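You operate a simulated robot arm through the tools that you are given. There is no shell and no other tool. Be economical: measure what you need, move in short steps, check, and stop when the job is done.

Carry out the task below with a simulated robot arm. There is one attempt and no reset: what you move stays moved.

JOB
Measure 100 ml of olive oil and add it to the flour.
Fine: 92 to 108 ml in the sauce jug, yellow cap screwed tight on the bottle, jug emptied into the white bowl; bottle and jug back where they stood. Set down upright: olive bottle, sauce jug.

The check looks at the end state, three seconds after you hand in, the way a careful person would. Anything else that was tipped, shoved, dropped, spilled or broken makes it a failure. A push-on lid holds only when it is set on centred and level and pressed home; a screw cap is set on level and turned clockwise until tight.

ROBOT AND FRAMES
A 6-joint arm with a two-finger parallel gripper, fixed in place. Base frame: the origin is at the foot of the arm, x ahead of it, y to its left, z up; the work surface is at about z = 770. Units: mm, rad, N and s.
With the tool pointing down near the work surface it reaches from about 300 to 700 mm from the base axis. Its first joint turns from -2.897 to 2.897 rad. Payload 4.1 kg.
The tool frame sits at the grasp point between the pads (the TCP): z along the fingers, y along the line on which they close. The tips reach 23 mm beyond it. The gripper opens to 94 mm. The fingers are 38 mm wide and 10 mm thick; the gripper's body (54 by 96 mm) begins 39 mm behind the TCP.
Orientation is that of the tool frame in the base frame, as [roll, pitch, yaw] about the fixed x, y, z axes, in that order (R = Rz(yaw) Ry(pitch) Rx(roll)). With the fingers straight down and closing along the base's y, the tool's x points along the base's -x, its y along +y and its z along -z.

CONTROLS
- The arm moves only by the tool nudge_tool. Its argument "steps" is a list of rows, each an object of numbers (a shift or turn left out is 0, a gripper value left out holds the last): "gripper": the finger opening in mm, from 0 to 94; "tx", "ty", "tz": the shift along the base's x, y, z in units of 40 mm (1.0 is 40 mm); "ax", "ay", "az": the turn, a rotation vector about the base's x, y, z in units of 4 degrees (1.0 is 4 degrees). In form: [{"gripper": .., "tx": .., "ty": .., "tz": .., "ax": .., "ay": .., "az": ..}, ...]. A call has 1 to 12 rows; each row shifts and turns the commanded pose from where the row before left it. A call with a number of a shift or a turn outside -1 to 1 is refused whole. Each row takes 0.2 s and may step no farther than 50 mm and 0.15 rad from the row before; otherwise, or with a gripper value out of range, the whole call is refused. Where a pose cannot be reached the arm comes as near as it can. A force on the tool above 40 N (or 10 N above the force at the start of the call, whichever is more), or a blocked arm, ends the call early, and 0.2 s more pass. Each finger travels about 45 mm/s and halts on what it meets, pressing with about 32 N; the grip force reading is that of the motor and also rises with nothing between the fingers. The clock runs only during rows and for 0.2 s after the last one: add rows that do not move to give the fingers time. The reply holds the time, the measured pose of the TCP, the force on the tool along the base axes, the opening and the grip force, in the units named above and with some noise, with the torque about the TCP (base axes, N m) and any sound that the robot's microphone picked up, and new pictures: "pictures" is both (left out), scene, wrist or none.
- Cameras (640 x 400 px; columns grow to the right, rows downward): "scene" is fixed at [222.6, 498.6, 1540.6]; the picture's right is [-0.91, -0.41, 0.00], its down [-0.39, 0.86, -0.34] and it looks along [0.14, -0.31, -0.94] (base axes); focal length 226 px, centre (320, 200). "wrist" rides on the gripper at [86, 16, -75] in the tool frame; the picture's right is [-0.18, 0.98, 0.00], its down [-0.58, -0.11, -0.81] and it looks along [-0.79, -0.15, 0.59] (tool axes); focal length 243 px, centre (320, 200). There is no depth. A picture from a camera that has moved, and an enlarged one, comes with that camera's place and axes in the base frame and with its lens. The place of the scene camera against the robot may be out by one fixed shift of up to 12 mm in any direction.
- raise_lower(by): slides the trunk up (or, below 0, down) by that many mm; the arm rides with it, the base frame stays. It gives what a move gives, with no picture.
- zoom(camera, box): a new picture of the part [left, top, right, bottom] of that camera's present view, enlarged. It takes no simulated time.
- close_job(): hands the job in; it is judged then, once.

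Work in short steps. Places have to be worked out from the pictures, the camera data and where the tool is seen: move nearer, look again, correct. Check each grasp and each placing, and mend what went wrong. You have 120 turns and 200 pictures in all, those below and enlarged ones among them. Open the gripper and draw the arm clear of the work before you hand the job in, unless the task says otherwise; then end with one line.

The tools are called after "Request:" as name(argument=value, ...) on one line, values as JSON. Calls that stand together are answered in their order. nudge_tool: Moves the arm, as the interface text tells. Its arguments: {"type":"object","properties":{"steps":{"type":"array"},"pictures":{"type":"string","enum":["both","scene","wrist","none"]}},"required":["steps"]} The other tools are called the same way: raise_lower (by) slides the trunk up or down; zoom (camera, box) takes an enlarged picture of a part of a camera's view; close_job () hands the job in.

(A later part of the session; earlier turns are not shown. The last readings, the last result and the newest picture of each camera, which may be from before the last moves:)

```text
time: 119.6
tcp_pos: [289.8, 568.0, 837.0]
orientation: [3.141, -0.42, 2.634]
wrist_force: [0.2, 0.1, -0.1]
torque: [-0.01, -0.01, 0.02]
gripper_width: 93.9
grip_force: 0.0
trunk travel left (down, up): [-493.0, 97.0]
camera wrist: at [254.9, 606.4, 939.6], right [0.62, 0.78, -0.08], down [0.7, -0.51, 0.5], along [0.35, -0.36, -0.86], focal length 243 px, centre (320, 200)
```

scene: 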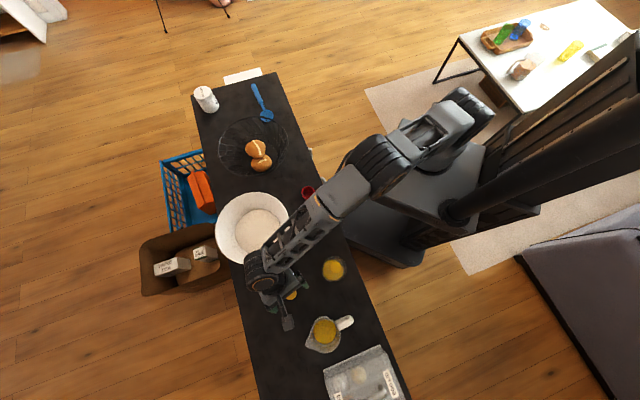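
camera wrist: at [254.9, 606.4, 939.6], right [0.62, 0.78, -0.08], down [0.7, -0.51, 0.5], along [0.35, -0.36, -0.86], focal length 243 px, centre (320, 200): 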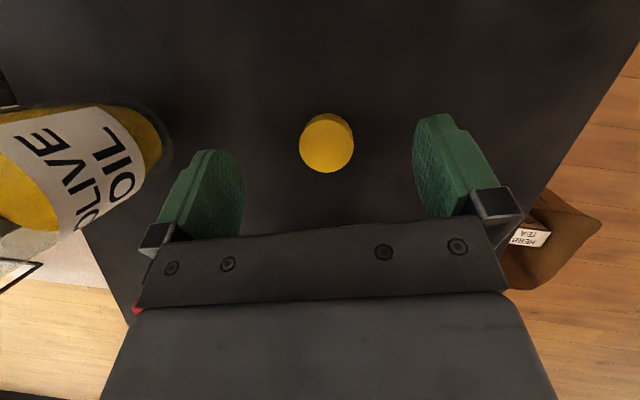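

Well aligned. I'll descend to z ≈ 803 and close on the cap.

Request:
nudge_tool(steps=[{"tz": -0.4, "tx": 0.05}, {"tz": -0.3}, {"tz": -0.1}, {"tz": -0.05}, {}, {"gripper": 50}, {"gripper": 25}, {"gripper": 25}, {"gripper": 25}, {"gripper": 25}, {"gripper": 25}], pictures="wrist")

```text
time: 122.0
tcp_pos: [289.0, 567.7, 801.5]
orientation: [-3.141, -0.42, 2.635]
wrist_force: [-0.3, -0.5, -0.1]
torque: [-0.03, -0.01, 0.0]
gripper_width: 33.2
grip_force: 32.8
trunk travel left (down, up): [-493.0, 97.0]
camera wrist: at [255.2, 606.1, 905.2], right [0.62, 0.78, -0.08], down [0.7, -0.51, 0.5], along [0.35, -0.36, -0.86], focal length 243 px, centre (320, 200)
```

wrist: 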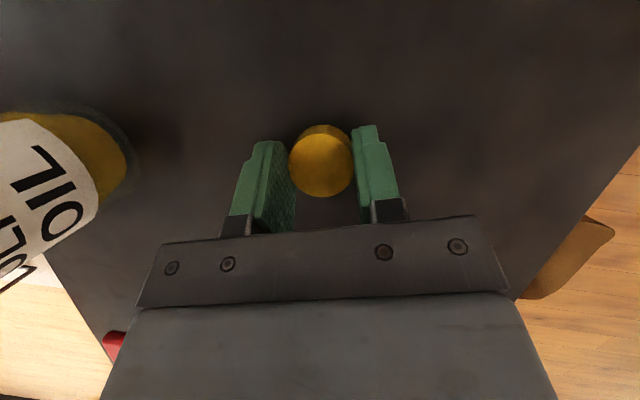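

The cap is gripped (33 mm). I'll lift it 60 mm and carry it to a clear spot near (310, 455).

Request:
nudge_tool(steps=[{"tz": 0.5}, {"tz": 0.5}, {"tz": 0.5}, {"tx": 0.066, "ty": -0.353}, {"tx": 0.066, "ty": -0.353}, {"tx": 0.066, "ty": -0.353}, {"tx": 0.066, "ty": -0.353}, {"tx": 0.066, "ty": -0.353}, {"tx": 0.066, "ty": -0.353}, {"tx": 0.066, "ty": -0.353}, {"tx": 0.066, "ty": -0.353}, {}], pictures="both")

```text
time: 124.6
tcp_pos: [309.9, 455.4, 863.2]
orientation: [3.141, -0.421, 2.634]
wrist_force: [0.0, -0.2, 0.0]
torque: [0.02, 0.02, 0.02]
gripper_width: 33.3
grip_force: 31.8
trunk travel left (down, up): [-493.0, 97.0]
camera wrist: at [275.6, 493.8, 965.8], right [0.62, 0.78, -0.08], down [0.7, -0.51, 0.5], along [0.35, -0.36, -0.86], focal length 243 px, centre (320, 200)
```

scene: 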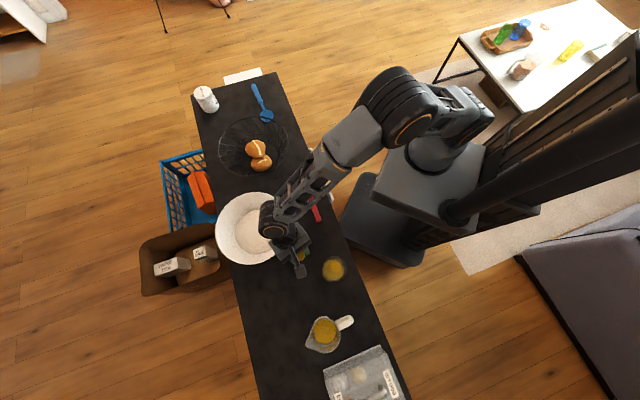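
wrist: 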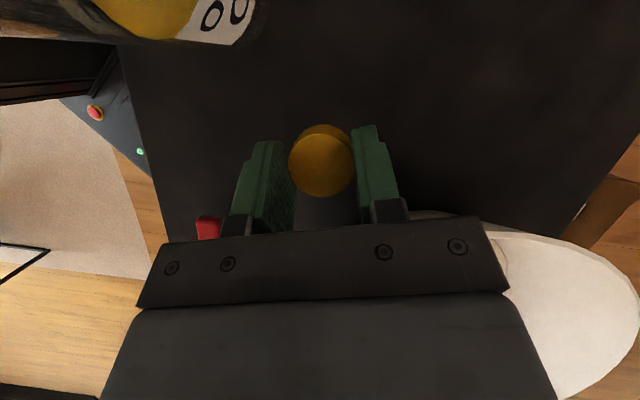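

The bowl rim is a bit close here, so I'll shift to (300, 490) and set the cap down.

Request:
nudge_tool(steps=[{"tx": -0.08, "ty": 0.29}, {"tx": -0.08, "ty": 0.29}, {"tx": -0.08, "ty": 0.29}, {"tz": -0.4}, {"tz": -0.4}, {"tz": -0.4}, {"tz": -0.2}, {"tz": -0.06}, {}], pictures="none")

```text
time: 126.6
tcp_pos: [301.1, 491.0, 805.2]
orientation: [-3.141, -0.42, 2.634]
wrist_force: [-3.7, 1.6, 4.1]
torque: [-0.09, -0.37, -0.01]
gripper_width: 33.0
grip_force: 31.6
trunk travel left (down, up): [-493.0, 97.0]
```

The cap touches the table. I'll open slowly and look.

Request:
nudge_tool(steps=[{"gripper": 45}, {"gripper": 60}, {"gripper": 94}, {"gripper": 94}, {"gripper": 94}, {"gripper": 94}, {"tz": 0.4}, {"tz": 0.4}, {"tz": 0.4}, {"tz": 0.4}], pictures="both")

```text
time: 128.8
tcp_pos: [300.4, 490.8, 869.9]
orientation: [-3.139, -0.421, 2.633]
wrist_force: [-0.3, 0.1, 0.5]
torque: [0.0, 0.05, 0.01]
gripper_width: 93.9
grip_force: 0.1
trunk travel left (down, up): [-493.0, 97.0]
camera wrist: at [266.1, 528.2, 972.6], right [0.62, 0.78, -0.08], down [0.7, -0.51, 0.5], along [0.35, -0.37, -0.86], focal length 243 px, centre (320, 200)
```

scene: 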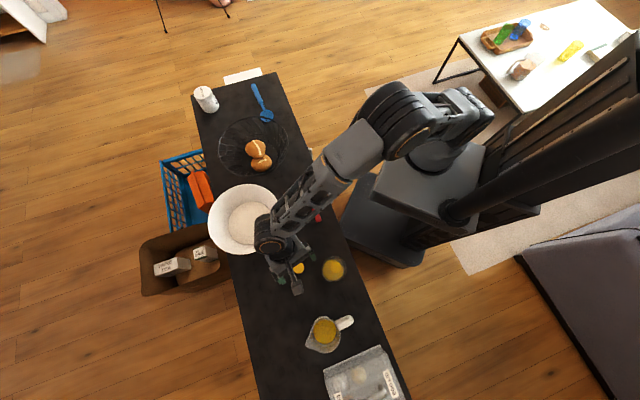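
wrist: 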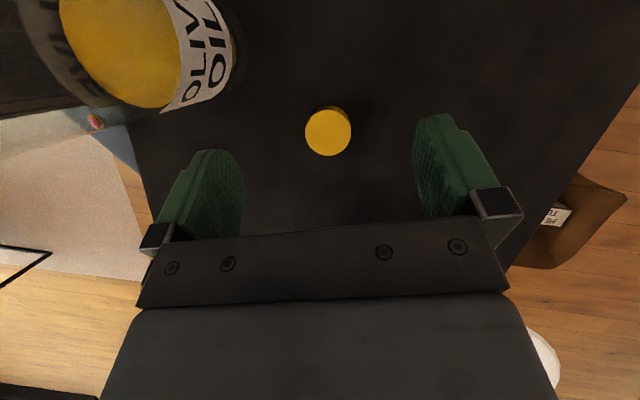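

The bowl looks slightly displaced, so I'll check it in detail against the first view.

Request:
zoom(camera="scene", box=[180, 160, 360, 280])

```text
3.33 times, centred on (270, 220) of scene
camera zoom: at [222.6, 498.6, 1540.6], right [-0.91, -0.41, 0.0], down [-0.39, 0.86, -0.34], along [0.14, -0.31, -0.94], focal length 753 px, centre (487, 133)
```

zoom: 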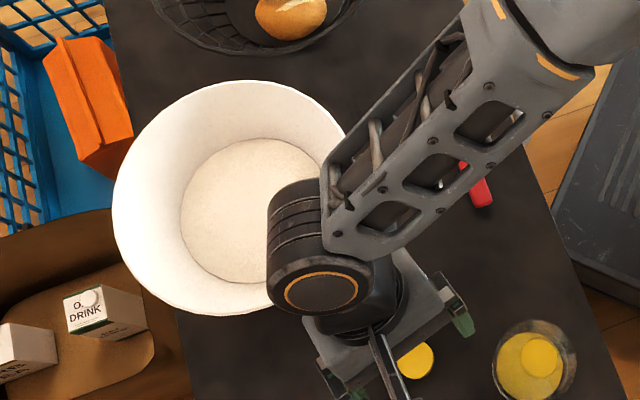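

The wrist housing pushed the bowl by about (+33, -12) mm, so the rim is higher than I assumed. The bowl still stands and I must put it back. I'll straighten the tool up high and go above the bowl's near rim, around (461, 337), to pinch the rim and slide it back.

Request:
nudge_tool(steps=[{"tz": 0.5}, {"tz": 0.5}, {"tz": 0.5}, {"tz": 0.5}, {"ax": -0.454, "ay": -0.891, "tz": 0.3}, {"ax": -0.454, "ay": -0.891, "tz": 0.3}, {"ax": -0.454, "ay": -0.891, "tz": 0.3}, {"ax": -0.454, "ay": -0.891}, {"ax": -0.454, "ay": -0.891}, {"ax": -0.454, "ay": -0.891}, {}], pictures="none")

Request:
nudge_tool(steps=[{"tx": 0.5, "ty": -0.48}, {"tx": 0.5, "ty": -0.48}, {"tx": 0.5, "ty": -0.48}, {"tx": 0.5, "ty": -0.48}, {"tx": 0.5, "ty": -0.48}, {"tx": 0.5, "ty": -0.48}, {"tx": 0.5, "ty": -0.48}, {"tx": 0.5, "ty": -0.48}, {}], pictures="both")

```text
time: 131.2
tcp_pos: [301.8, 490.3, 983.5]
orientation: [3.126, -0.001, 2.637]
wrist_force: [0.7, 0.2, -0.1]
torque: [0.0, 0.0, 0.02]
gripper_width: 94.1
grip_force: 0.1
trunk travel left (down, up): [-493.0, 97.0]
```

```text
time: 133.2
tcp_pos: [461.2, 335.7, 984.9]
orientation: [3.127, -0.002, 2.638]
wrist_force: [0.2, -0.2, 0.0]
torque: [0.02, -0.02, 0.0]
gripper_width: 93.8
grip_force: 0.0
trunk travel left (down, up): [-493.0, 97.0]
camera wrist: at [393.0, 390.6, 1059.9], right [0.64, 0.77, 0.01], down [0.45, -0.39, 0.8], along [0.62, -0.51, -0.59], focal length 243 px, centre (320, 200)
```

scene: 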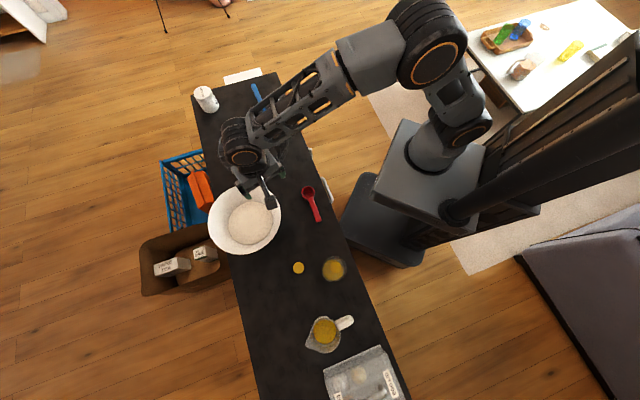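
wrist: 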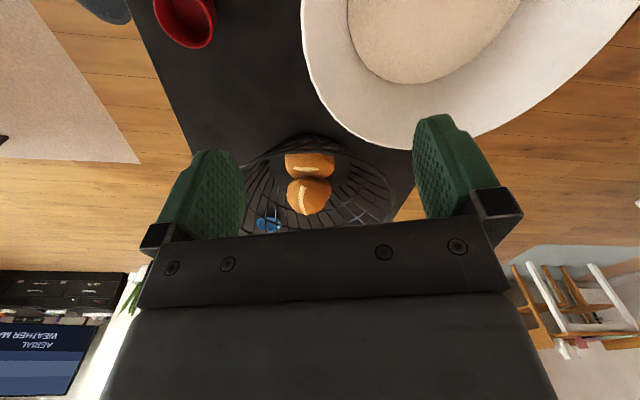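

The rim point nearest the gripper is at about (456, 329), with rim height between 850 and 890. I'll descend to TCP 912 and look.

Request:
nudge_tool(steps=[{"tz": -0.4, "tx": -0.06, "ty": -0.1}, {"tz": -0.4, "tx": -0.06, "ty": -0.1}, {"tz": -0.4}, {"tz": -0.4}, {"tz": -0.2}, {}], pictures="both")

Request:
zoom(camera="scene", box=[180, 160, 360, 280])

```text
time: 134.6
tcp_pos: [456.0, 327.6, 910.7]
orientation: [3.127, -0.001, 2.637]
wrist_force: [-0.8, 0.2, 0.4]
torque: [0.01, -0.03, 0.01]
gripper_width: 94.1
grip_force: 0.1
trunk travel left (down, up): [-493.0, 97.0]
camera wrist: at [388.2, 383.5, 985.5], right [0.64, 0.77, 0.01], down [0.45, -0.39, 0.8], along [0.62, -0.51, -0.59], focal length 243 px, centre (320, 200)
```

scene: 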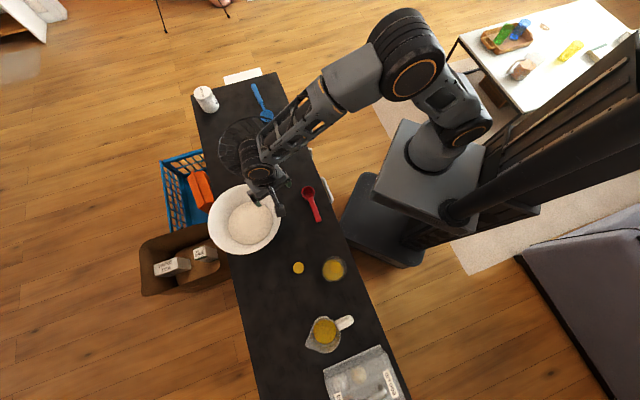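
wrist: 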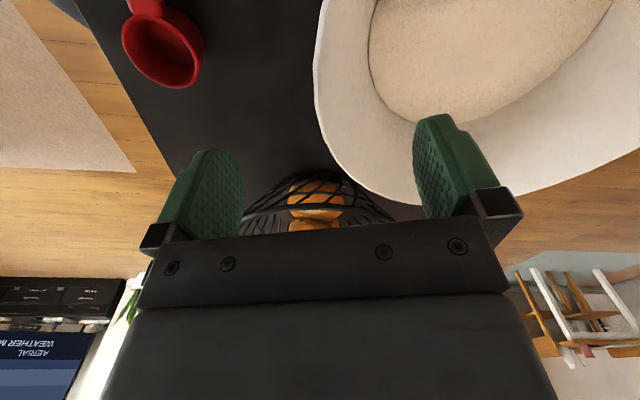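

```text
3.33 times, centred on (270, 220) of scene
camera zoom: at [222.6, 498.6, 1540.6], right [-0.91, -0.41, 0.0], down [-0.39, 0.86, -0.34], along [0.14, -0.31, -0.94], focal length 753 px, centre (487, 133)
```

zoom: 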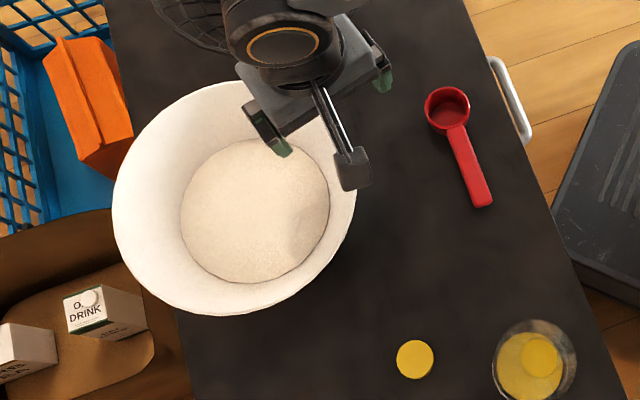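

The bowl needs to move by about (-36, +13) mm. The rim lies centrally between the fingers, so I'll descend to TCP 878 and look before closing.

Request:
nudge_tool(steps=[{"tz": -0.4}, {"tz": -0.4}, {}], pictures="wrist")

```text
time: 135.4
tcp_pos: [455.7, 328.5, 879.7]
orientation: [3.127, -0.001, 2.638]
wrist_force: [0.9, -0.3, -0.2]
torque: [-0.01, 0.06, -0.02]
gripper_width: 94.0
grip_force: 0.1
trunk travel left (down, up): [-493.0, 97.0]
camera wrist: at [387.3, 384.0, 954.5], right [0.64, 0.77, 0.01], down [0.45, -0.39, 0.8], along [0.63, -0.51, -0.59], focal length 243 px, centre (320, 200)
```

wrist: 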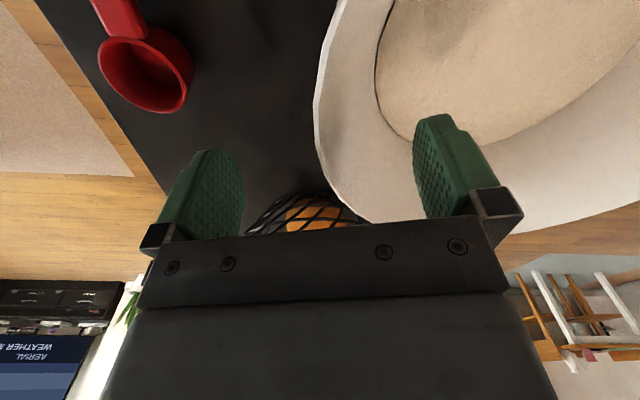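

By triangulation the rim is at z ≈ 860. I'll go 15 mm lower and close on the wall.

Request:
nudge_tool(steps=[{"tz": -0.38}, {"gripper": 60}, {"gripper": 30}, {"gripper": 10}, {"gripper": 3}, {"gripper": 3}, {"gripper": 3}], pictures="wrist")

```text
time: 137.0
tcp_pos: [453.2, 328.5, 864.7]
orientation: [3.125, -0.002, 2.638]
wrist_force: [0.6, 0.6, 2.8]
torque: [0.73, -0.32, 0.0]
gripper_width: 24.3
grip_force: 32.1
trunk travel left (down, up): [-493.0, 97.0]
camera wrist: at [386.9, 383.8, 939.9], right [0.64, 0.77, 0.01], down [0.45, -0.39, 0.8], along [0.63, -0.51, -0.59], focal length 243 px, centre (320, 200)
```

wrist: 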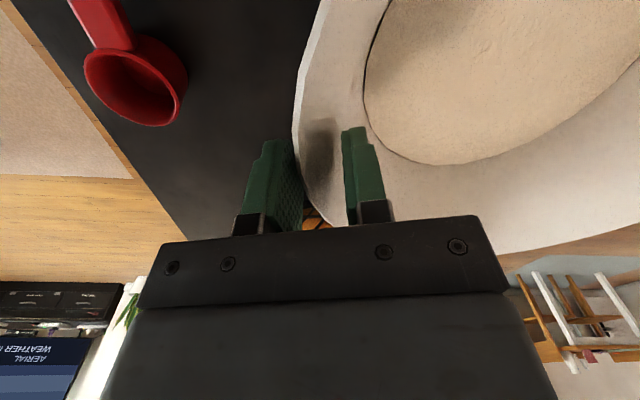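

It's gripped across the flared wall. I'll check the bowl's position before dragging.

Request:
zoom(camera="scene", box=[180, 160, 360, 280])

```text
3.33 times, centred on (270, 220) of scene
camera zoom: at [222.6, 498.6, 1540.6], right [-0.91, -0.41, 0.0], down [-0.39, 0.86, -0.34], along [0.14, -0.31, -0.94], focal length 753 px, centre (487, 133)
```

zoom: 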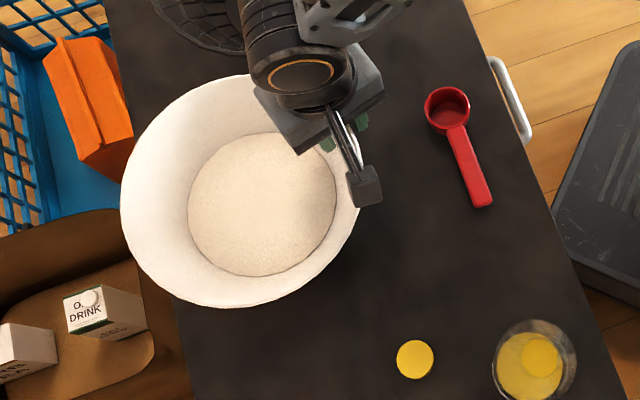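

The grip shifted it slightly. The remaining correction is about (-33, +24) mm, so I'll drag slowly.

Request:
nudge_tool(steps=[{"tx": -0.1, "ty": 0.07}, {"tx": -0.1, "ty": 0.07}, {"tx": -0.1, "ty": 0.07}, {"tx": -0.1, "ty": 0.07}, {"tx": -0.1, "ty": 0.07}, {"tx": -0.1, "ty": 0.07}, {"tx": -0.1, "ty": 0.07}, {"tx": -0.1, "ty": 0.07}, {}], pictures="none")

Request:
zoom(camera="scene", box=[180, 160, 360, 280])

```text
time: 139.0
tcp_pos: [424.4, 350.2, 865.0]
orientation: [3.128, -0.001, 2.636]
wrist_force: [2.4, -1.2, 6.3]
torque: [0.87, -0.65, -0.44]
gripper_width: 24.1
grip_force: 31.8
trunk travel left (down, up): [-493.0, 97.0]
```

```text
3.33 times, centred on (270, 220) of scene
camera zoom: at [222.6, 498.6, 1540.6], right [-0.91, -0.41, 0.0], down [-0.39, 0.86, -0.34], along [0.14, -0.31, -0.94], focal length 753 px, centre (487, 133)
```

zoom: 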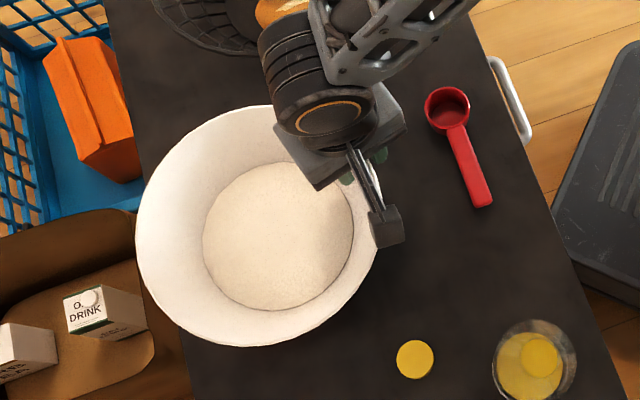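

Within 2 mm of the original. One small final nudge, then release and lift.

Request:
nudge_tool(steps=[{"tx": -0.05, "ty": 0.02}, {}, {"gripper": 34}, {"gripper": 44}, {"gripper": 56}, {"gripper": 56}, {"tz": 0.4}, {"tz": 0.4}, {"tz": 0.4}, {"tz": 0.4}, {"tz": 0.4}, {"tz": 0.4}], pictures="none")

Request:
zoom(camera="scene", box=[180, 160, 360, 280])

```text
time: 141.6
tcp_pos: [422.7, 352.6, 960.8]
orientation: [3.13, 0.0, 2.636]
wrist_force: [-0.4, 0.0, -0.3]
torque: [0.02, -0.03, 0.04]
gripper_width: 55.9
grip_force: 0.1
trunk travel left (down, up): [-493.0, 97.0]
```

```text
3.33 times, centred on (270, 220) of scene
camera zoom: at [222.6, 498.6, 1540.6], right [-0.91, -0.41, 0.0], down [-0.39, 0.86, -0.34], along [0.14, -0.31, -0.94], focal length 753 px, centre (487, 133)
```

zoom: 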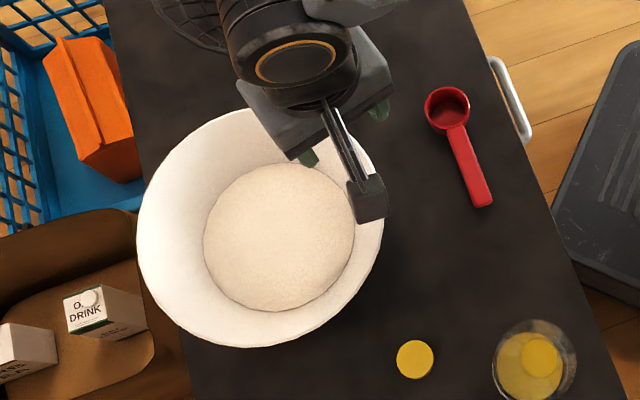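

The bowl is back in place to within about 1.5 mm and the flour is intact. Now the cap at (302, 489): I'll move above it with the vertical tool, keeping this yaw.

Request:
nudge_tool(steps=[{"tx": -0.38, "ty": 0.425, "gripper": 94}, {"tx": -0.38, "ty": 0.425}, {"tx": -0.38, "ty": 0.425}, {"tx": -0.38, "ty": 0.425}, {"tx": -0.38, "ty": 0.425}, {"tx": -0.38, "ty": 0.425}, {"tx": -0.38, "ty": 0.425}, {"tx": -0.38, "ty": 0.425}, {"tz": -0.4}, {"tz": -0.4}, {}], pictures="both")

Request:
zoom(camera="scene", box=[260, 190, 420, 290])

```text
time: 144.0
tcp_pos: [300.2, 487.9, 928.7]
orientation: [3.129, -0.002, 2.637]
wrist_force: [-0.2, 0.3, 0.6]
torque: [-0.01, 0.0, -0.01]
gripper_width: 94.1
grip_force: 0.1
trunk travel left (down, up): [-493.0, 97.0]
camera wrist: at [232.3, 543.6, 1003.2], right [0.64, 0.77, 0.01], down [0.45, -0.39, 0.8], along [0.63, -0.51, -0.59], focal length 243 px, centre (320, 200)
```

scene: 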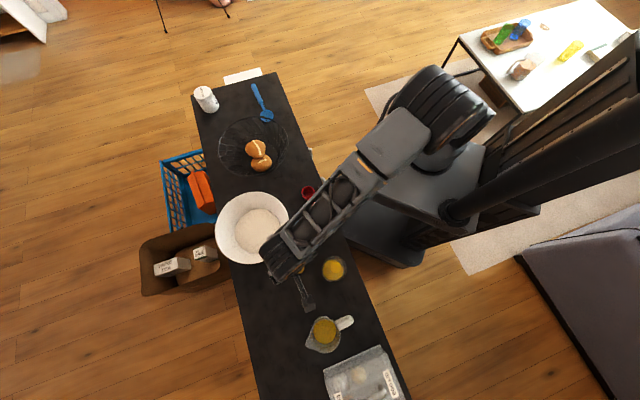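
wrist: 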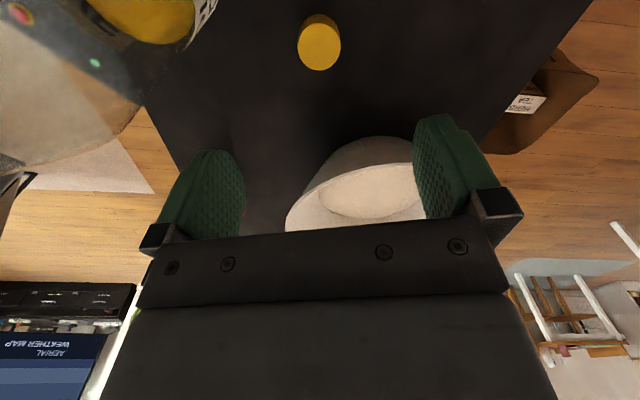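

```text
4.00 times, centred on (340, 240) of scene
camera zoom: at [222.6, 498.6, 1540.6], right [-0.91, -0.41, 0.0], down [-0.39, 0.86, -0.34], along [0.14, -0.31, -0.94], focal length 903 px, centre (240, 40)
```

zoom: 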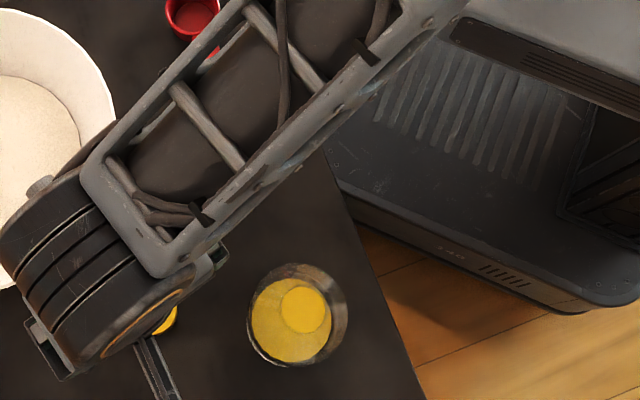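

The forearm clears the bottle and the cap is centred under the tool. Descending to z ≈ 798.

Request:
nudge_tool(steps=[{"tz": -0.4, "ty": 0.08}, {"tz": -0.4}, {"tz": -0.4}, {"tz": -0.4}, {"tz": -0.4}, {"tz": -0.4}, {}], pictures="both")

```text
time: 145.6
tcp_pos: [301.0, 491.6, 834.6]
orientation: [3.127, -0.003, 2.637]
wrist_force: [0.0, 0.1, 0.2]
torque: [0.0, -0.01, -0.05]
gripper_width: 93.9
grip_force: 0.1
trunk travel left (down, up): [-493.0, 97.0]
camera wrist: at [233.4, 546.2, 908.4], right [0.64, 0.77, 0.01], down [0.45, -0.39, 0.8], along [0.63, -0.51, -0.59], focal length 243 px, centre (320, 200)
```

scene: 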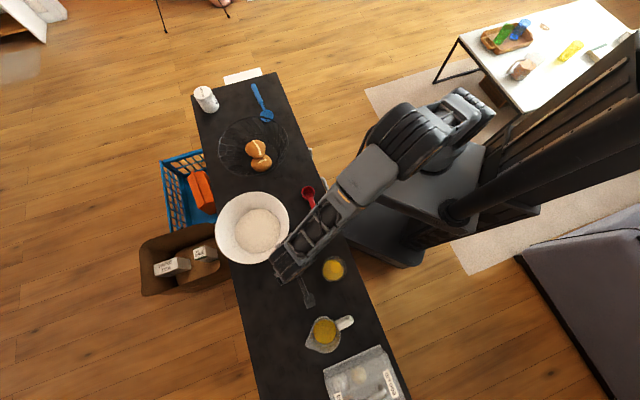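
wrist: 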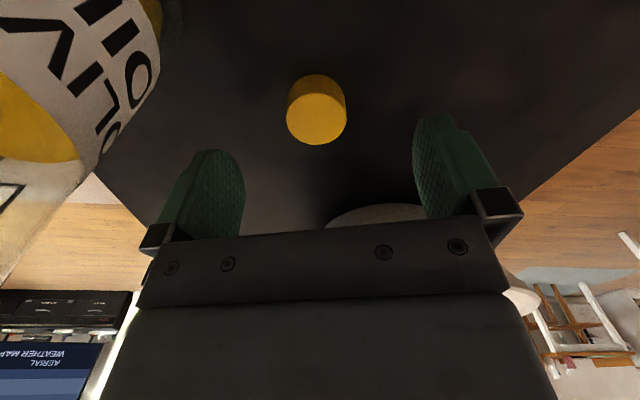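

The cap centre is about 4 mm off along the finger width. I'll correct by (-3.5, +2), descend and grip.

Request:
nudge_tool(steps=[{"tz": -0.4, "tx": -0.09, "ty": 0.05}, {"tz": -0.4}, {"tz": -0.12}, {}, {"gripper": 50}, {"gripper": 25}, {"gripper": 25}, {"gripper": 25}, {"gripper": 25}, {"gripper": 25}], pictures="wrist")

Request:
zoom(camera="wrist", box=[240, 100, 400, 200])

```text
time: 147.8
tcp_pos: [297.8, 492.5, 797.6]
orientation: [3.126, -0.003, 2.637]
wrist_force: [1.1, -0.4, 0.1]
torque: [-0.01, 0.02, 0.02]
gripper_width: 32.5
grip_force: 32.0
trunk travel left (down, up): [-493.0, 97.0]
camera wrist: at [229.9, 548.4, 871.3], right [0.64, 0.77, 0.01], down [0.45, -0.39, 0.8], along [0.63, -0.51, -0.59], focal length 243 px, centre (320, 200)
```

wrist: 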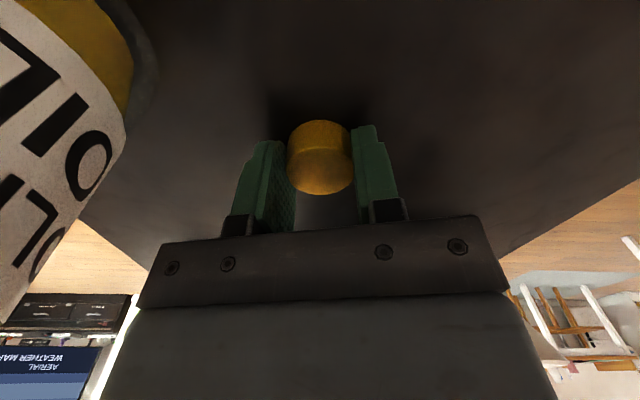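

```text
4.00 times, centred on (320, 150) of wrist
camera zoom: at [229.9, 548.4, 871.3], right [0.64, 0.77, 0.01], down [0.45, -0.39, 0.8], along [0.63, -0.51, -0.59], focal length 970 px, centre (320, 400)
```

zoom: 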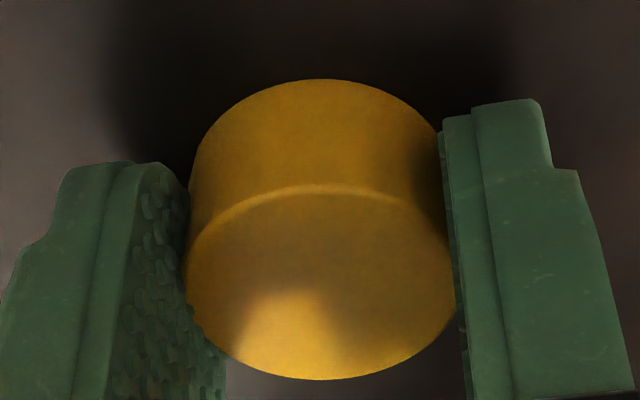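

The cap is gripped and centred on the tool axis to within about 1 mm; its bottom is 27.6 mm below the TCP. I'll lift to z ≈ 1075 and move above the bottle.

Request:
nudge_tool(steps=[{"tz": 0.4}, {"tz": 0.8}, {"tz": 0.8}, {"tz": 0.8}, {"tz": 0.8}, {"tz": 0.8}, {"tz": 0.8}, {"tz": 0.8}, {"tz": 0.8}, {"tz": 0.13}, {}], pictures="none")

Request:
nudge_tool(steps=[{"tx": -0.42, "ty": -0.157, "az": 1}, {"tx": -0.42, "ty": -0.157, "az": 1}, {"tx": -0.42, "ty": -0.157, "az": 1}, {"tx": -0.42, "ty": -0.157, "az": 1}, {"tx": -0.42, "ty": -0.157, "az": 1}, {"tx": -0.42, "ty": -0.157, "az": 1}, {"az": 1}, {"az": 1}, {"az": 1}, {"az": 1}, {}], pictures="both")

```text
time: 150.2
tcp_pos: [296.3, 493.8, 1075.3]
orientation: [3.128, -0.003, 2.639]
wrist_force: [-0.8, -0.3, 0.3]
torque: [0.02, 0.0, 0.03]
gripper_width: 32.3
grip_force: 32.0
trunk travel left (down, up): [-493.0, 97.0]
```

```text
time: 152.6
tcp_pos: [196.1, 455.3, 1074.1]
orientation: [3.127, -0.001, -2.949]
wrist_force: [0.2, -0.9, -0.1]
torque: [0.0, 0.02, -0.01]
gripper_width: 32.6
grip_force: 31.6
trunk travel left (down, up): [-493.0, 97.0]
camera wrist: at [108.2, 453.6, 1148.0], right [-0.01, 1.0, 0.01], down [0.59, -0.01, 0.8], along [0.8, 0.01, -0.59], focal length 243 px, centre (320, 200)
```

scene: 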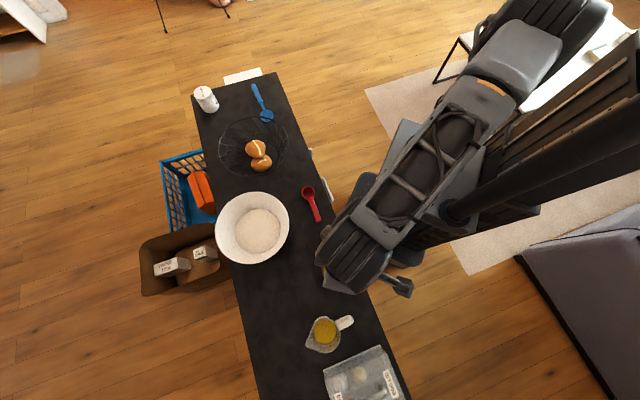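
wrist: 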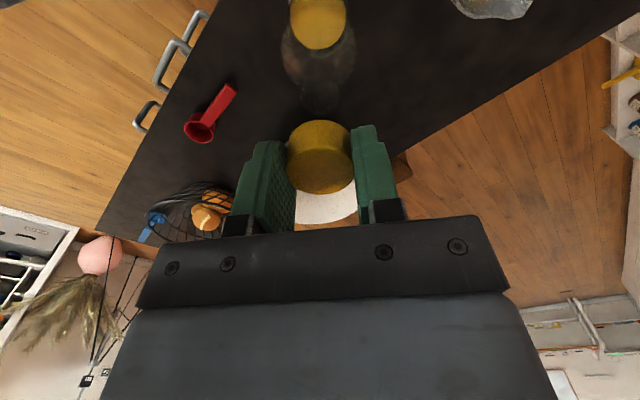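

Request:
zoom(camera="wrist", box=[256, 40, 384, 120])

```text
5.00 times, centred on (320, 80) of wrist
camera zoom: at [108.2, 453.6, 1148.0], right [-0.01, 1.0, 0.01], down [0.59, -0.01, 0.8], along [0.8, 0.01, -0.59], focal length 1213 px, centre (320, 800)
```

zoom: 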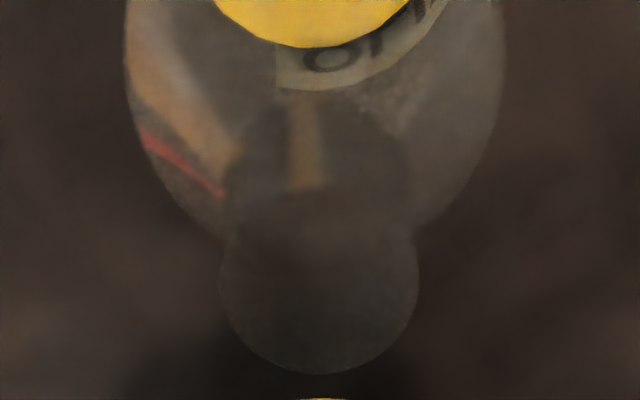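

From this view the mouth is centred in y. I'll rotate on by 88° to check the perpendicular direction.

Request:
nudge_tool(steps=[{"az": 1}, {"az": 1}, {"az": 1}, {"az": 1}, {"az": 1}, {"az": 1}, {"az": 1}, {"az": 1}, {"az": 1}, {"az": 1}, {"az": 1}, {"az": 1}], pictures="none")

Request:
nudge_tool(steps=[{"az": 1}, {"az": 1}, {"az": 1}, {"az": 1}, {"az": 1}, {"az": 1}, {"az": 1}, {"az": 1}, {"az": 1}, {"az": 1}, {}], pictures="none")

Request:
zoom(camera="wrist", box=[256, 40, 384, 120])

```text
time: 155.2
tcp_pos: [197.0, 455.0, 1073.5]
orientation: [3.128, -0.002, -2.107]
wrist_force: [0.7, 0.7, -0.5]
torque: [0.01, 0.0, 0.01]
gripper_width: 32.6
grip_force: 32.3
trunk travel left (down, up): [-493.0, 97.0]
```

```text
time: 157.6
tcp_pos: [195.8, 455.2, 1072.8]
orientation: [3.128, -0.002, -1.412]
wrist_force: [0.6, -0.2, -0.2]
torque: [0.0, 0.02, 0.03]
gripper_width: 32.3
grip_force: 32.2
trunk travel left (down, up): [-493.0, 97.0]
```

```text
5.00 times, centred on (320, 80) of wrist
camera zoom: at [194.9, 368.0, 1147.9], right [-1.0, 0.03, 0.01], down [0.03, 0.59, 0.8], along [0.01, 0.8, -0.59], focal length 1213 px, centre (320, 800)
```

zoom: 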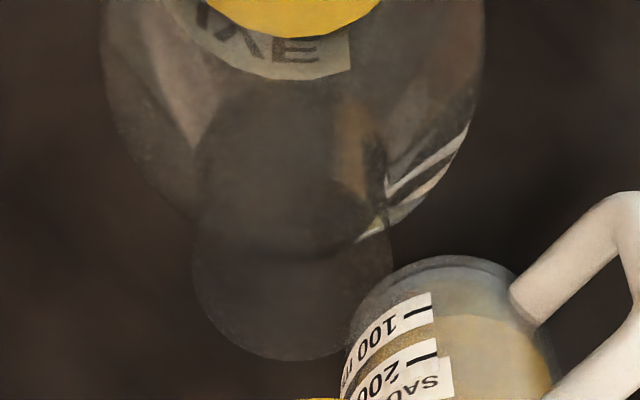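

The bottle mouth is at about TCP + (2.8, +1.0). I'll apply that and keep rotating another 108°, so I have about 300° of clockwise range.

Request:
nudge_tool(steps=[{"az": 1, "tx": 0.07, "ty": 0.025}, {"az": 1}, {"az": 1}, {"az": 1}, {"az": 1}, {"az": 1}, {"az": 1}, {"az": 1}, {"az": 1}, {"az": 1}, {"az": 1}, {"az": 1}], pictures="none")

Request:
nudge_tool(steps=[{"az": 1}, {"az": 1}, {"az": 1}, {"az": 1}, {"az": 1}, {"az": 1}, {"az": 1}, {"az": 1}, {"az": 1}, {"az": 1}, {"az": 1}, {"az": 1}], pictures="none")

Request:
nudge_tool(steps=[{"az": 1}, {"az": 1}, {"az": 1}, {}, {"tz": -0.3}, {"tz": -0.3}, {}], pictures="wrist")

Request:
zoom(camera="wrist", box=[256, 60, 384, 140])

```text
time: 160.2
tcp_pos: [198.3, 455.7, 1073.3]
orientation: [3.128, -0.001, -0.574]
wrist_force: [0.0, -0.2, -0.2]
torque: [0.01, -0.02, 0.03]
gripper_width: 32.6
grip_force: 31.8
trunk travel left (down, up): [-493.0, 97.0]
```

```text
time: 162.8
tcp_pos: [199.6, 456.3, 1073.3]
orientation: [3.128, -0.002, 0.265]
wrist_force: [-0.6, -0.3, -0.4]
torque: [0.0, -0.03, 0.01]
gripper_width: 32.4
grip_force: 32.0
trunk travel left (down, up): [-493.0, 97.0]
```

```text
time: 164.4
tcp_pos: [197.8, 456.2, 1049.9]
orientation: [3.129, -0.003, 0.475]
wrist_force: [-0.3, -0.3, -0.3]
torque: [-0.01, -0.03, -0.03]
gripper_width: 32.6
grip_force: 32.2
trunk travel left (down, up): [-493.0, 97.0]
camera wrist: at [282.5, 481.8, 1123.2], right [0.28, -0.96, 0.01], down [-0.57, -0.16, 0.8], along [-0.77, -0.24, -0.59], focal length 243 px, centre (320, 200)
```

wrist: 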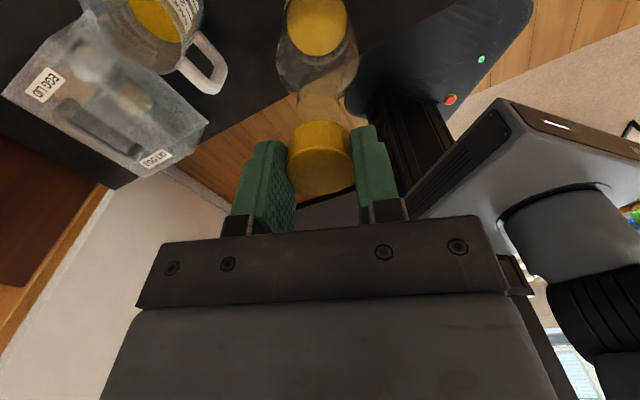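

```text
5.00 times, centred on (320, 100) of wrist
camera zoom: at [282.5, 481.8, 1123.2], right [0.28, -0.96, 0.01], down [-0.57, -0.16, 0.8], along [-0.77, -0.24, -0.59], focal length 1213 px, centre (320, 700)
```

zoom: 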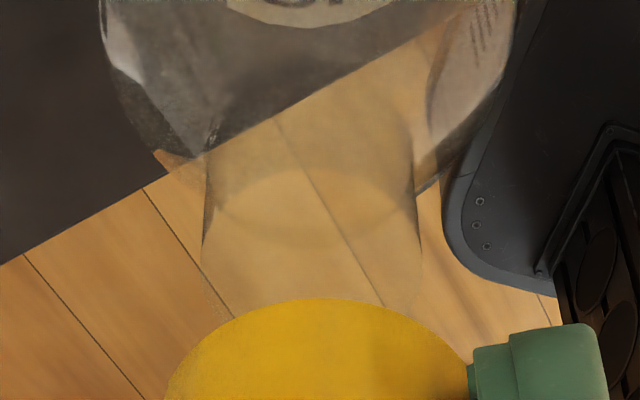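

The neck is aligned to within about 0.5 mm. I'll lower to just above the mouth, then creep down to contact.

Request:
nudge_tool(steps=[{"tz": -0.3}, {"tz": -0.3}, {"tz": -0.05}, {"tz": -0.05}, {"tz": -0.03}, {}], pictures="none")

```text
time: 165.8
tcp_pos: [198.7, 455.3, 1020.2]
orientation: [3.127, 0.0, 0.473]
wrist_force: [0.0, 0.1, 0.2]
torque: [-0.01, 0.0, -0.01]
gripper_width: 32.5
grip_force: 32.8
trunk travel left (down, up): [-493.0, 97.0]
```

Request:
nudge_tool(steps=[{"tz": -0.03}, {"tz": -0.03}, {"tz": -0.03}, {"tz": -0.03}, {}], pictures="wrist")

```text
time: 167.0
tcp_pos: [198.6, 456.1, 1015.8]
orientation: [3.128, -0.002, 0.473]
wrist_force: [0.3, -0.8, -0.4]
torque: [0.02, -0.02, -0.03]
gripper_width: 32.4
grip_force: 32.0
trunk travel left (down, up): [-493.0, 97.0]
camera wrist: at [283.2, 482.5, 1090.3], right [0.28, -0.96, 0.01], down [-0.57, -0.16, 0.8], along [-0.77, -0.24, -0.59], focal length 243 px, centre (320, 200)
```

wrist: 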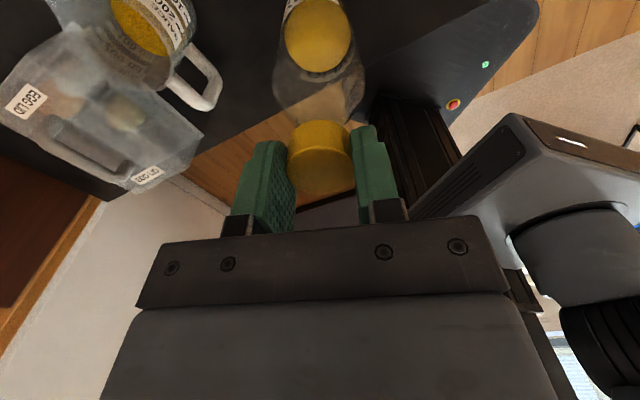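

No contact yet. Creeping further.

Request:
nudge_tool(steps=[{"tz": -0.03}, {"tz": -0.03}, {"tz": -0.03}, {}], pictures="none")

Request:
zoom(camera="wrist", box=[256, 80, 384, 160])

```text
time: 168.0
tcp_pos: [198.7, 456.3, 1011.8]
orientation: [3.128, -0.001, 0.472]
wrist_force: [-0.8, 0.8, 0.8]
torque: [0.0, 0.0, -0.04]
gripper_width: 32.2
grip_force: 31.6
trunk travel left (down, up): [-493.0, 97.0]
```

```text
5.00 times, centred on (320, 120) of wrist
camera zoom: at [283.1, 482.4, 1086.3], right [0.28, -0.96, 0.01], down [-0.57, -0.16, 0.8], along [-0.77, -0.24, -0.59], focal length 1213 px, centre (320, 600)
```

zoom: 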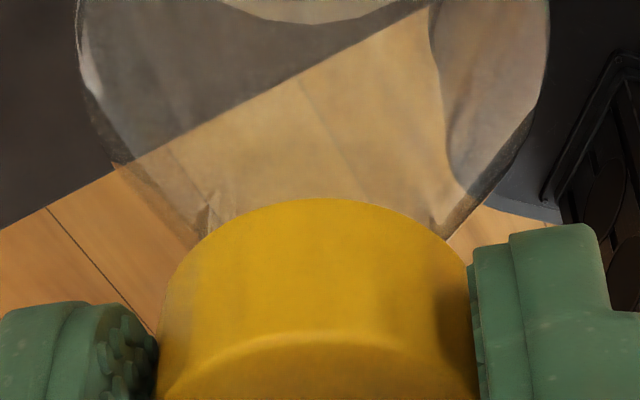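

The cap appears to be coming over the neck. Continue slowly.

Request:
nudge_tool(steps=[{"tz": -0.03}, {"tz": -0.03}, {}], pictures="none")

Request:
nudge_tool(steps=[{"tz": -0.03}, {"tz": -0.03}, {}], pictures="none")

Request:
nudge_tool(steps=[{"tz": -0.03}, {"tz": -0.03}, {}], pictures="none")

```text
time: 168.8
tcp_pos: [197.8, 456.8, 1008.9]
orientation: [3.128, -0.003, 0.472]
wrist_force: [-0.5, -0.1, 0.1]
torque: [-0.03, 0.02, 0.08]
gripper_width: 32.2
grip_force: 32.5
trunk travel left (down, up): [-493.0, 97.0]
```

```text
time: 169.6
tcp_pos: [198.3, 455.5, 1007.1]
orientation: [3.129, -0.001, 0.472]
wrist_force: [0.5, -0.1, 1.2]
torque: [0.14, 0.07, 0.0]
gripper_width: 32.5
grip_force: 32.1
trunk travel left (down, up): [-493.0, 97.0]
```

```text
time: 170.4
tcp_pos: [199.3, 455.6, 1007.7]
orientation: [3.131, -0.004, 0.473]
wrist_force: [1.1, -3.3, 23.2]
torque: [-0.02, 0.33, 0.02]
gripper_width: 32.4
grip_force: 31.9
trunk travel left (down, up): [-493.0, 97.0]
```

Contact, with 23 N upward. I'll ease off about 1 mm and start turning clockwise, watching force and torque.

Request:
nudge_tool(steps=[{"tz": 0.025}, {}], pictures="none")

Request:
nudge_tool(steps=[{"az": -1}, {"az": -1}, {"az": -1}, {"az": -1}, {"az": -1}, {"az": -1}, {"az": -1}, {"az": -1}, {}], pictures="both")

Request:
zoom(camera="wrist", box=[256, 80, 384, 160])

```text
time: 171.0
tcp_pos: [199.7, 455.4, 1007.4]
orientation: [3.129, -0.006, 0.474]
wrist_force: [3.0, -1.0, 20.6]
torque: [0.09, -0.02, 0.03]
gripper_width: 32.3
grip_force: 32.0
trunk travel left (down, up): [-493.0, 97.0]
```

```text
time: 173.0
tcp_pos: [198.6, 454.9, 1007.3]
orientation: [3.129, -0.003, -0.087]
wrist_force: [2.3, -1.4, 16.0]
torque: [0.03, -0.29, 0.02]
gripper_width: 32.4
grip_force: 32.4
trunk travel left (down, up): [-493.0, 97.0]
camera wrist: at [283.6, 432.5, 1081.1], right [-0.27, -0.96, 0.01], down [-0.57, 0.17, 0.8], along [-0.78, 0.21, -0.59], focal length 243 px, centre (320, 200)
```

scene: 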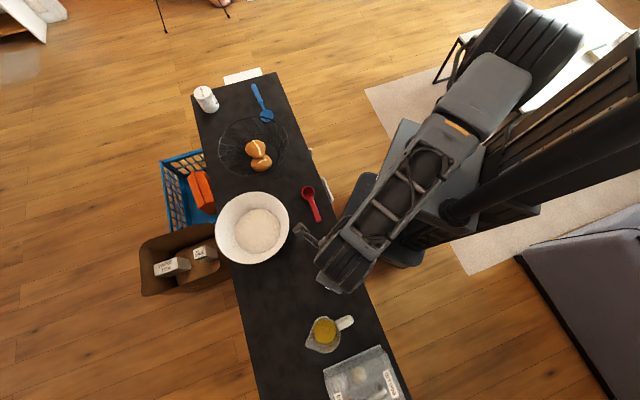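
wrist: 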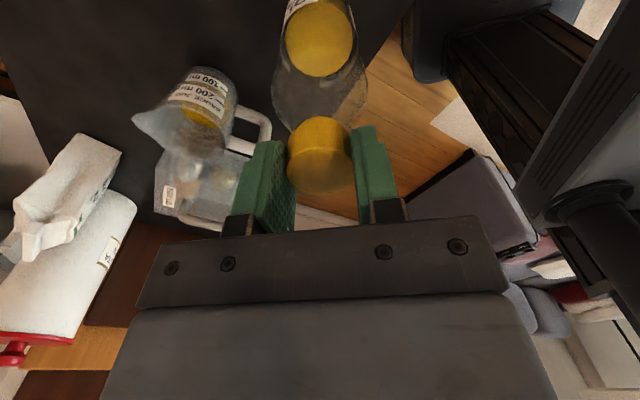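

```text
5.00 times, centred on (320, 120) of wrist
camera zoom: at [283.6, 432.5, 1081.1], right [-0.27, -0.96, 0.01], down [-0.57, 0.17, 0.8], along [-0.78, 0.21, -0.59], focal length 1213 px, centre (320, 600)
```

zoom: 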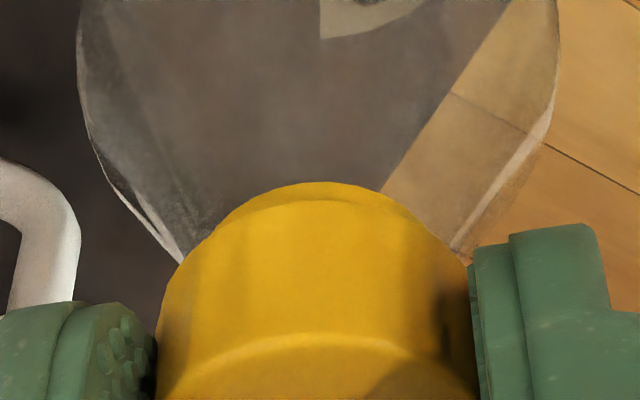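

The cap is over the neck with 16 N remaining. I'll continue turning clockwise.

Request:
nudge_tool(steps=[{"az": -1}, {"az": -1}, {"az": -1}, {"az": -1}, {"az": -1}, {"az": -1}, {"az": -1}, {"az": -1}, {"az": -1}, {"az": -1}, {"az": -1}, {"az": -1}], pictures="none")

Request:
nudge_tool(steps=[{"az": -1}, {"az": -1}, {"az": -1}, {"az": -1}, {"az": -1}, {"az": -1}, {"az": -1}, {"az": -1}, {"az": -1}, {"az": -1}, {"az": -1}, {"az": -1}], pictures="none")

Request:
zoom(camera="wrist", box=[240, 40, 400, 140])

```text
time: 175.6
tcp_pos: [197.6, 455.3, 1005.9]
orientation: [3.129, -0.001, -0.926]
wrist_force: [2.6, -2.6, 16.1]
torque: [-0.21, -0.36, 0.04]
gripper_width: 32.3
grip_force: 31.5
trunk travel left (down, up): [-493.0, 97.0]
```

```text
time: 178.2
tcp_pos: [198.9, 456.8, 1006.0]
orientation: [3.128, -0.002, -1.762]
wrist_force: [0.0, -2.0, 12.7]
torque: [-0.25, -0.14, 0.01]
gripper_width: 32.2
grip_force: 32.6
trunk travel left (down, up): [-493.0, 97.0]
```

```text
4.00 times, centred on (320, 90) of wrist
camera zoom: at [167.4, 373.4, 1080.6], right [-0.93, 0.37, 0.01], down [0.23, 0.55, 0.8], along [0.29, 0.75, -0.59], focal length 970 px, centre (320, 640)
```

zoom: 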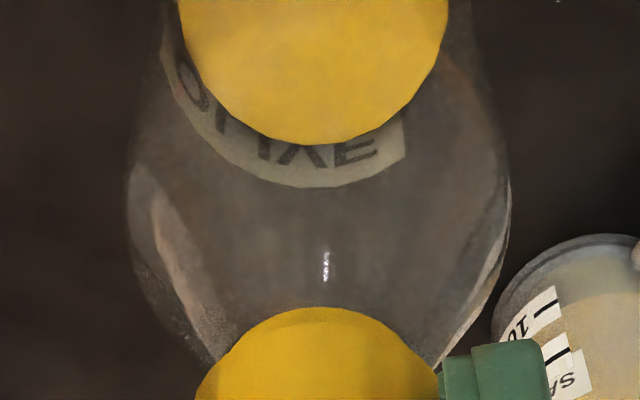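

The cap descends as it turns (z 1007.4 → 1006.0, force easing), so the thread is engaging. I'll keep turning with a slight downward feed.

Request:
nudge_tool(steps=[{"az": -1, "tz": -0.002}, {"az": -1, "tz": -0.002}, {"az": -1, "tz": -0.002}, {"az": -1, "tz": -0.002}, {"az": -1, "tz": -0.002}, {"az": -1, "tz": -0.002}, {"az": -1, "tz": -0.002}, {"az": -1, "tz": -0.002}, {"az": -1, "tz": -0.002}, {"az": -1, "tz": -0.002}, {"az": -1, "tz": -0.002}, {"az": -1, "tz": -0.002}], pictures="none")

Request:
nudge_tool(steps=[{"az": -1, "tz": -0.002}, {"az": -1, "tz": -0.002}, {"az": -1, "tz": -0.002}, {"az": -1, "tz": -0.002}, {"az": -1, "tz": -0.002}, {"az": -1, "tz": -0.002}, {"az": -1, "tz": -0.002}, {"az": -1, "tz": -0.002}, {"az": -1, "tz": -0.002}, {"az": -1, "tz": -0.002}, {"az": -1, "tz": -0.002}, {"az": -1, "tz": -0.002}], pictures="none")

Request:
nudge_tool(steps=[{"az": -1, "tz": -0.002}, {"az": -1, "tz": -0.002}, {"az": -1, "tz": -0.002}, {"az": -1, "tz": -0.002}, {"az": -1, "tz": -0.002}, {"az": -1, "tz": -0.002}, {"az": -1, "tz": -0.002}, {"az": -1, "tz": -0.002}, {"az": -1, "tz": -0.002}], pictures="both")

```text
time: 180.8
tcp_pos: [199.2, 455.6, 1005.6]
orientation: [3.128, 0.0, -2.6]
wrist_force: [-1.4, -0.5, 11.3]
torque: [-0.08, 0.0, 0.03]
gripper_width: 32.4
grip_force: 31.9
trunk travel left (down, up): [-493.0, 97.0]
```

```text
time: 183.4
tcp_pos: [198.2, 455.4, 1006.8]
orientation: [3.123, 0.001, 2.846]
wrist_force: [-1.2, 2.1, 31.8]
torque: [-0.21, -0.32, 0.13]
gripper_width: 32.3
grip_force: 31.9
trunk travel left (down, up): [-493.0, 97.0]
```

```text
time: 185.4
tcp_pos: [196.0, 455.2, 1003.8]
orientation: [3.127, -0.002, 2.217]
wrist_force: [-6.3, 1.9, 22.4]
torque: [0.35, 0.68, 0.11]
gripper_width: 32.8
grip_force: 31.8
trunk travel left (down, up): [-493.0, 97.0]
camera wrist: at [157.7, 533.7, 1077.7], right [0.9, 0.44, 0.01], down [0.25, -0.54, 0.8], along [0.36, -0.72, -0.6], focal length 243 px, centre (320, 200)
```

scene: 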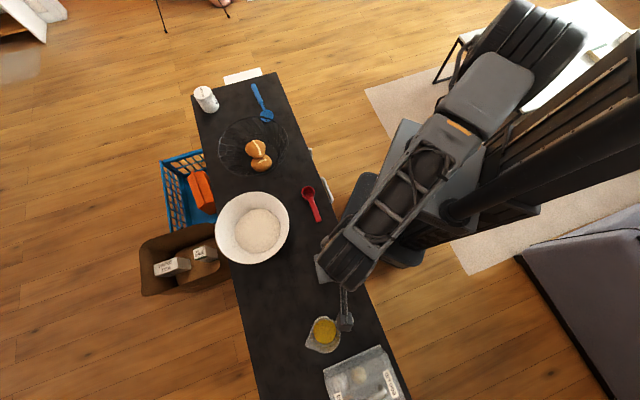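
wrist: 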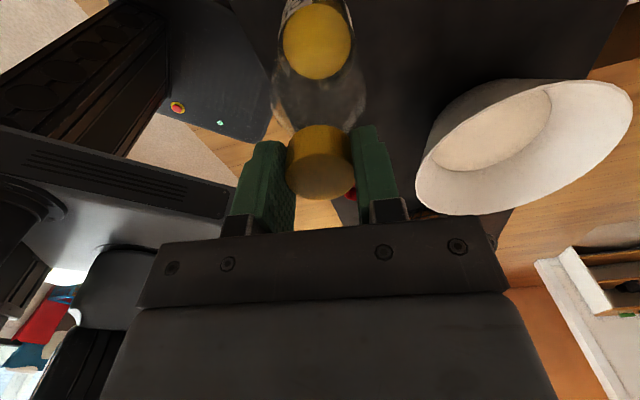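

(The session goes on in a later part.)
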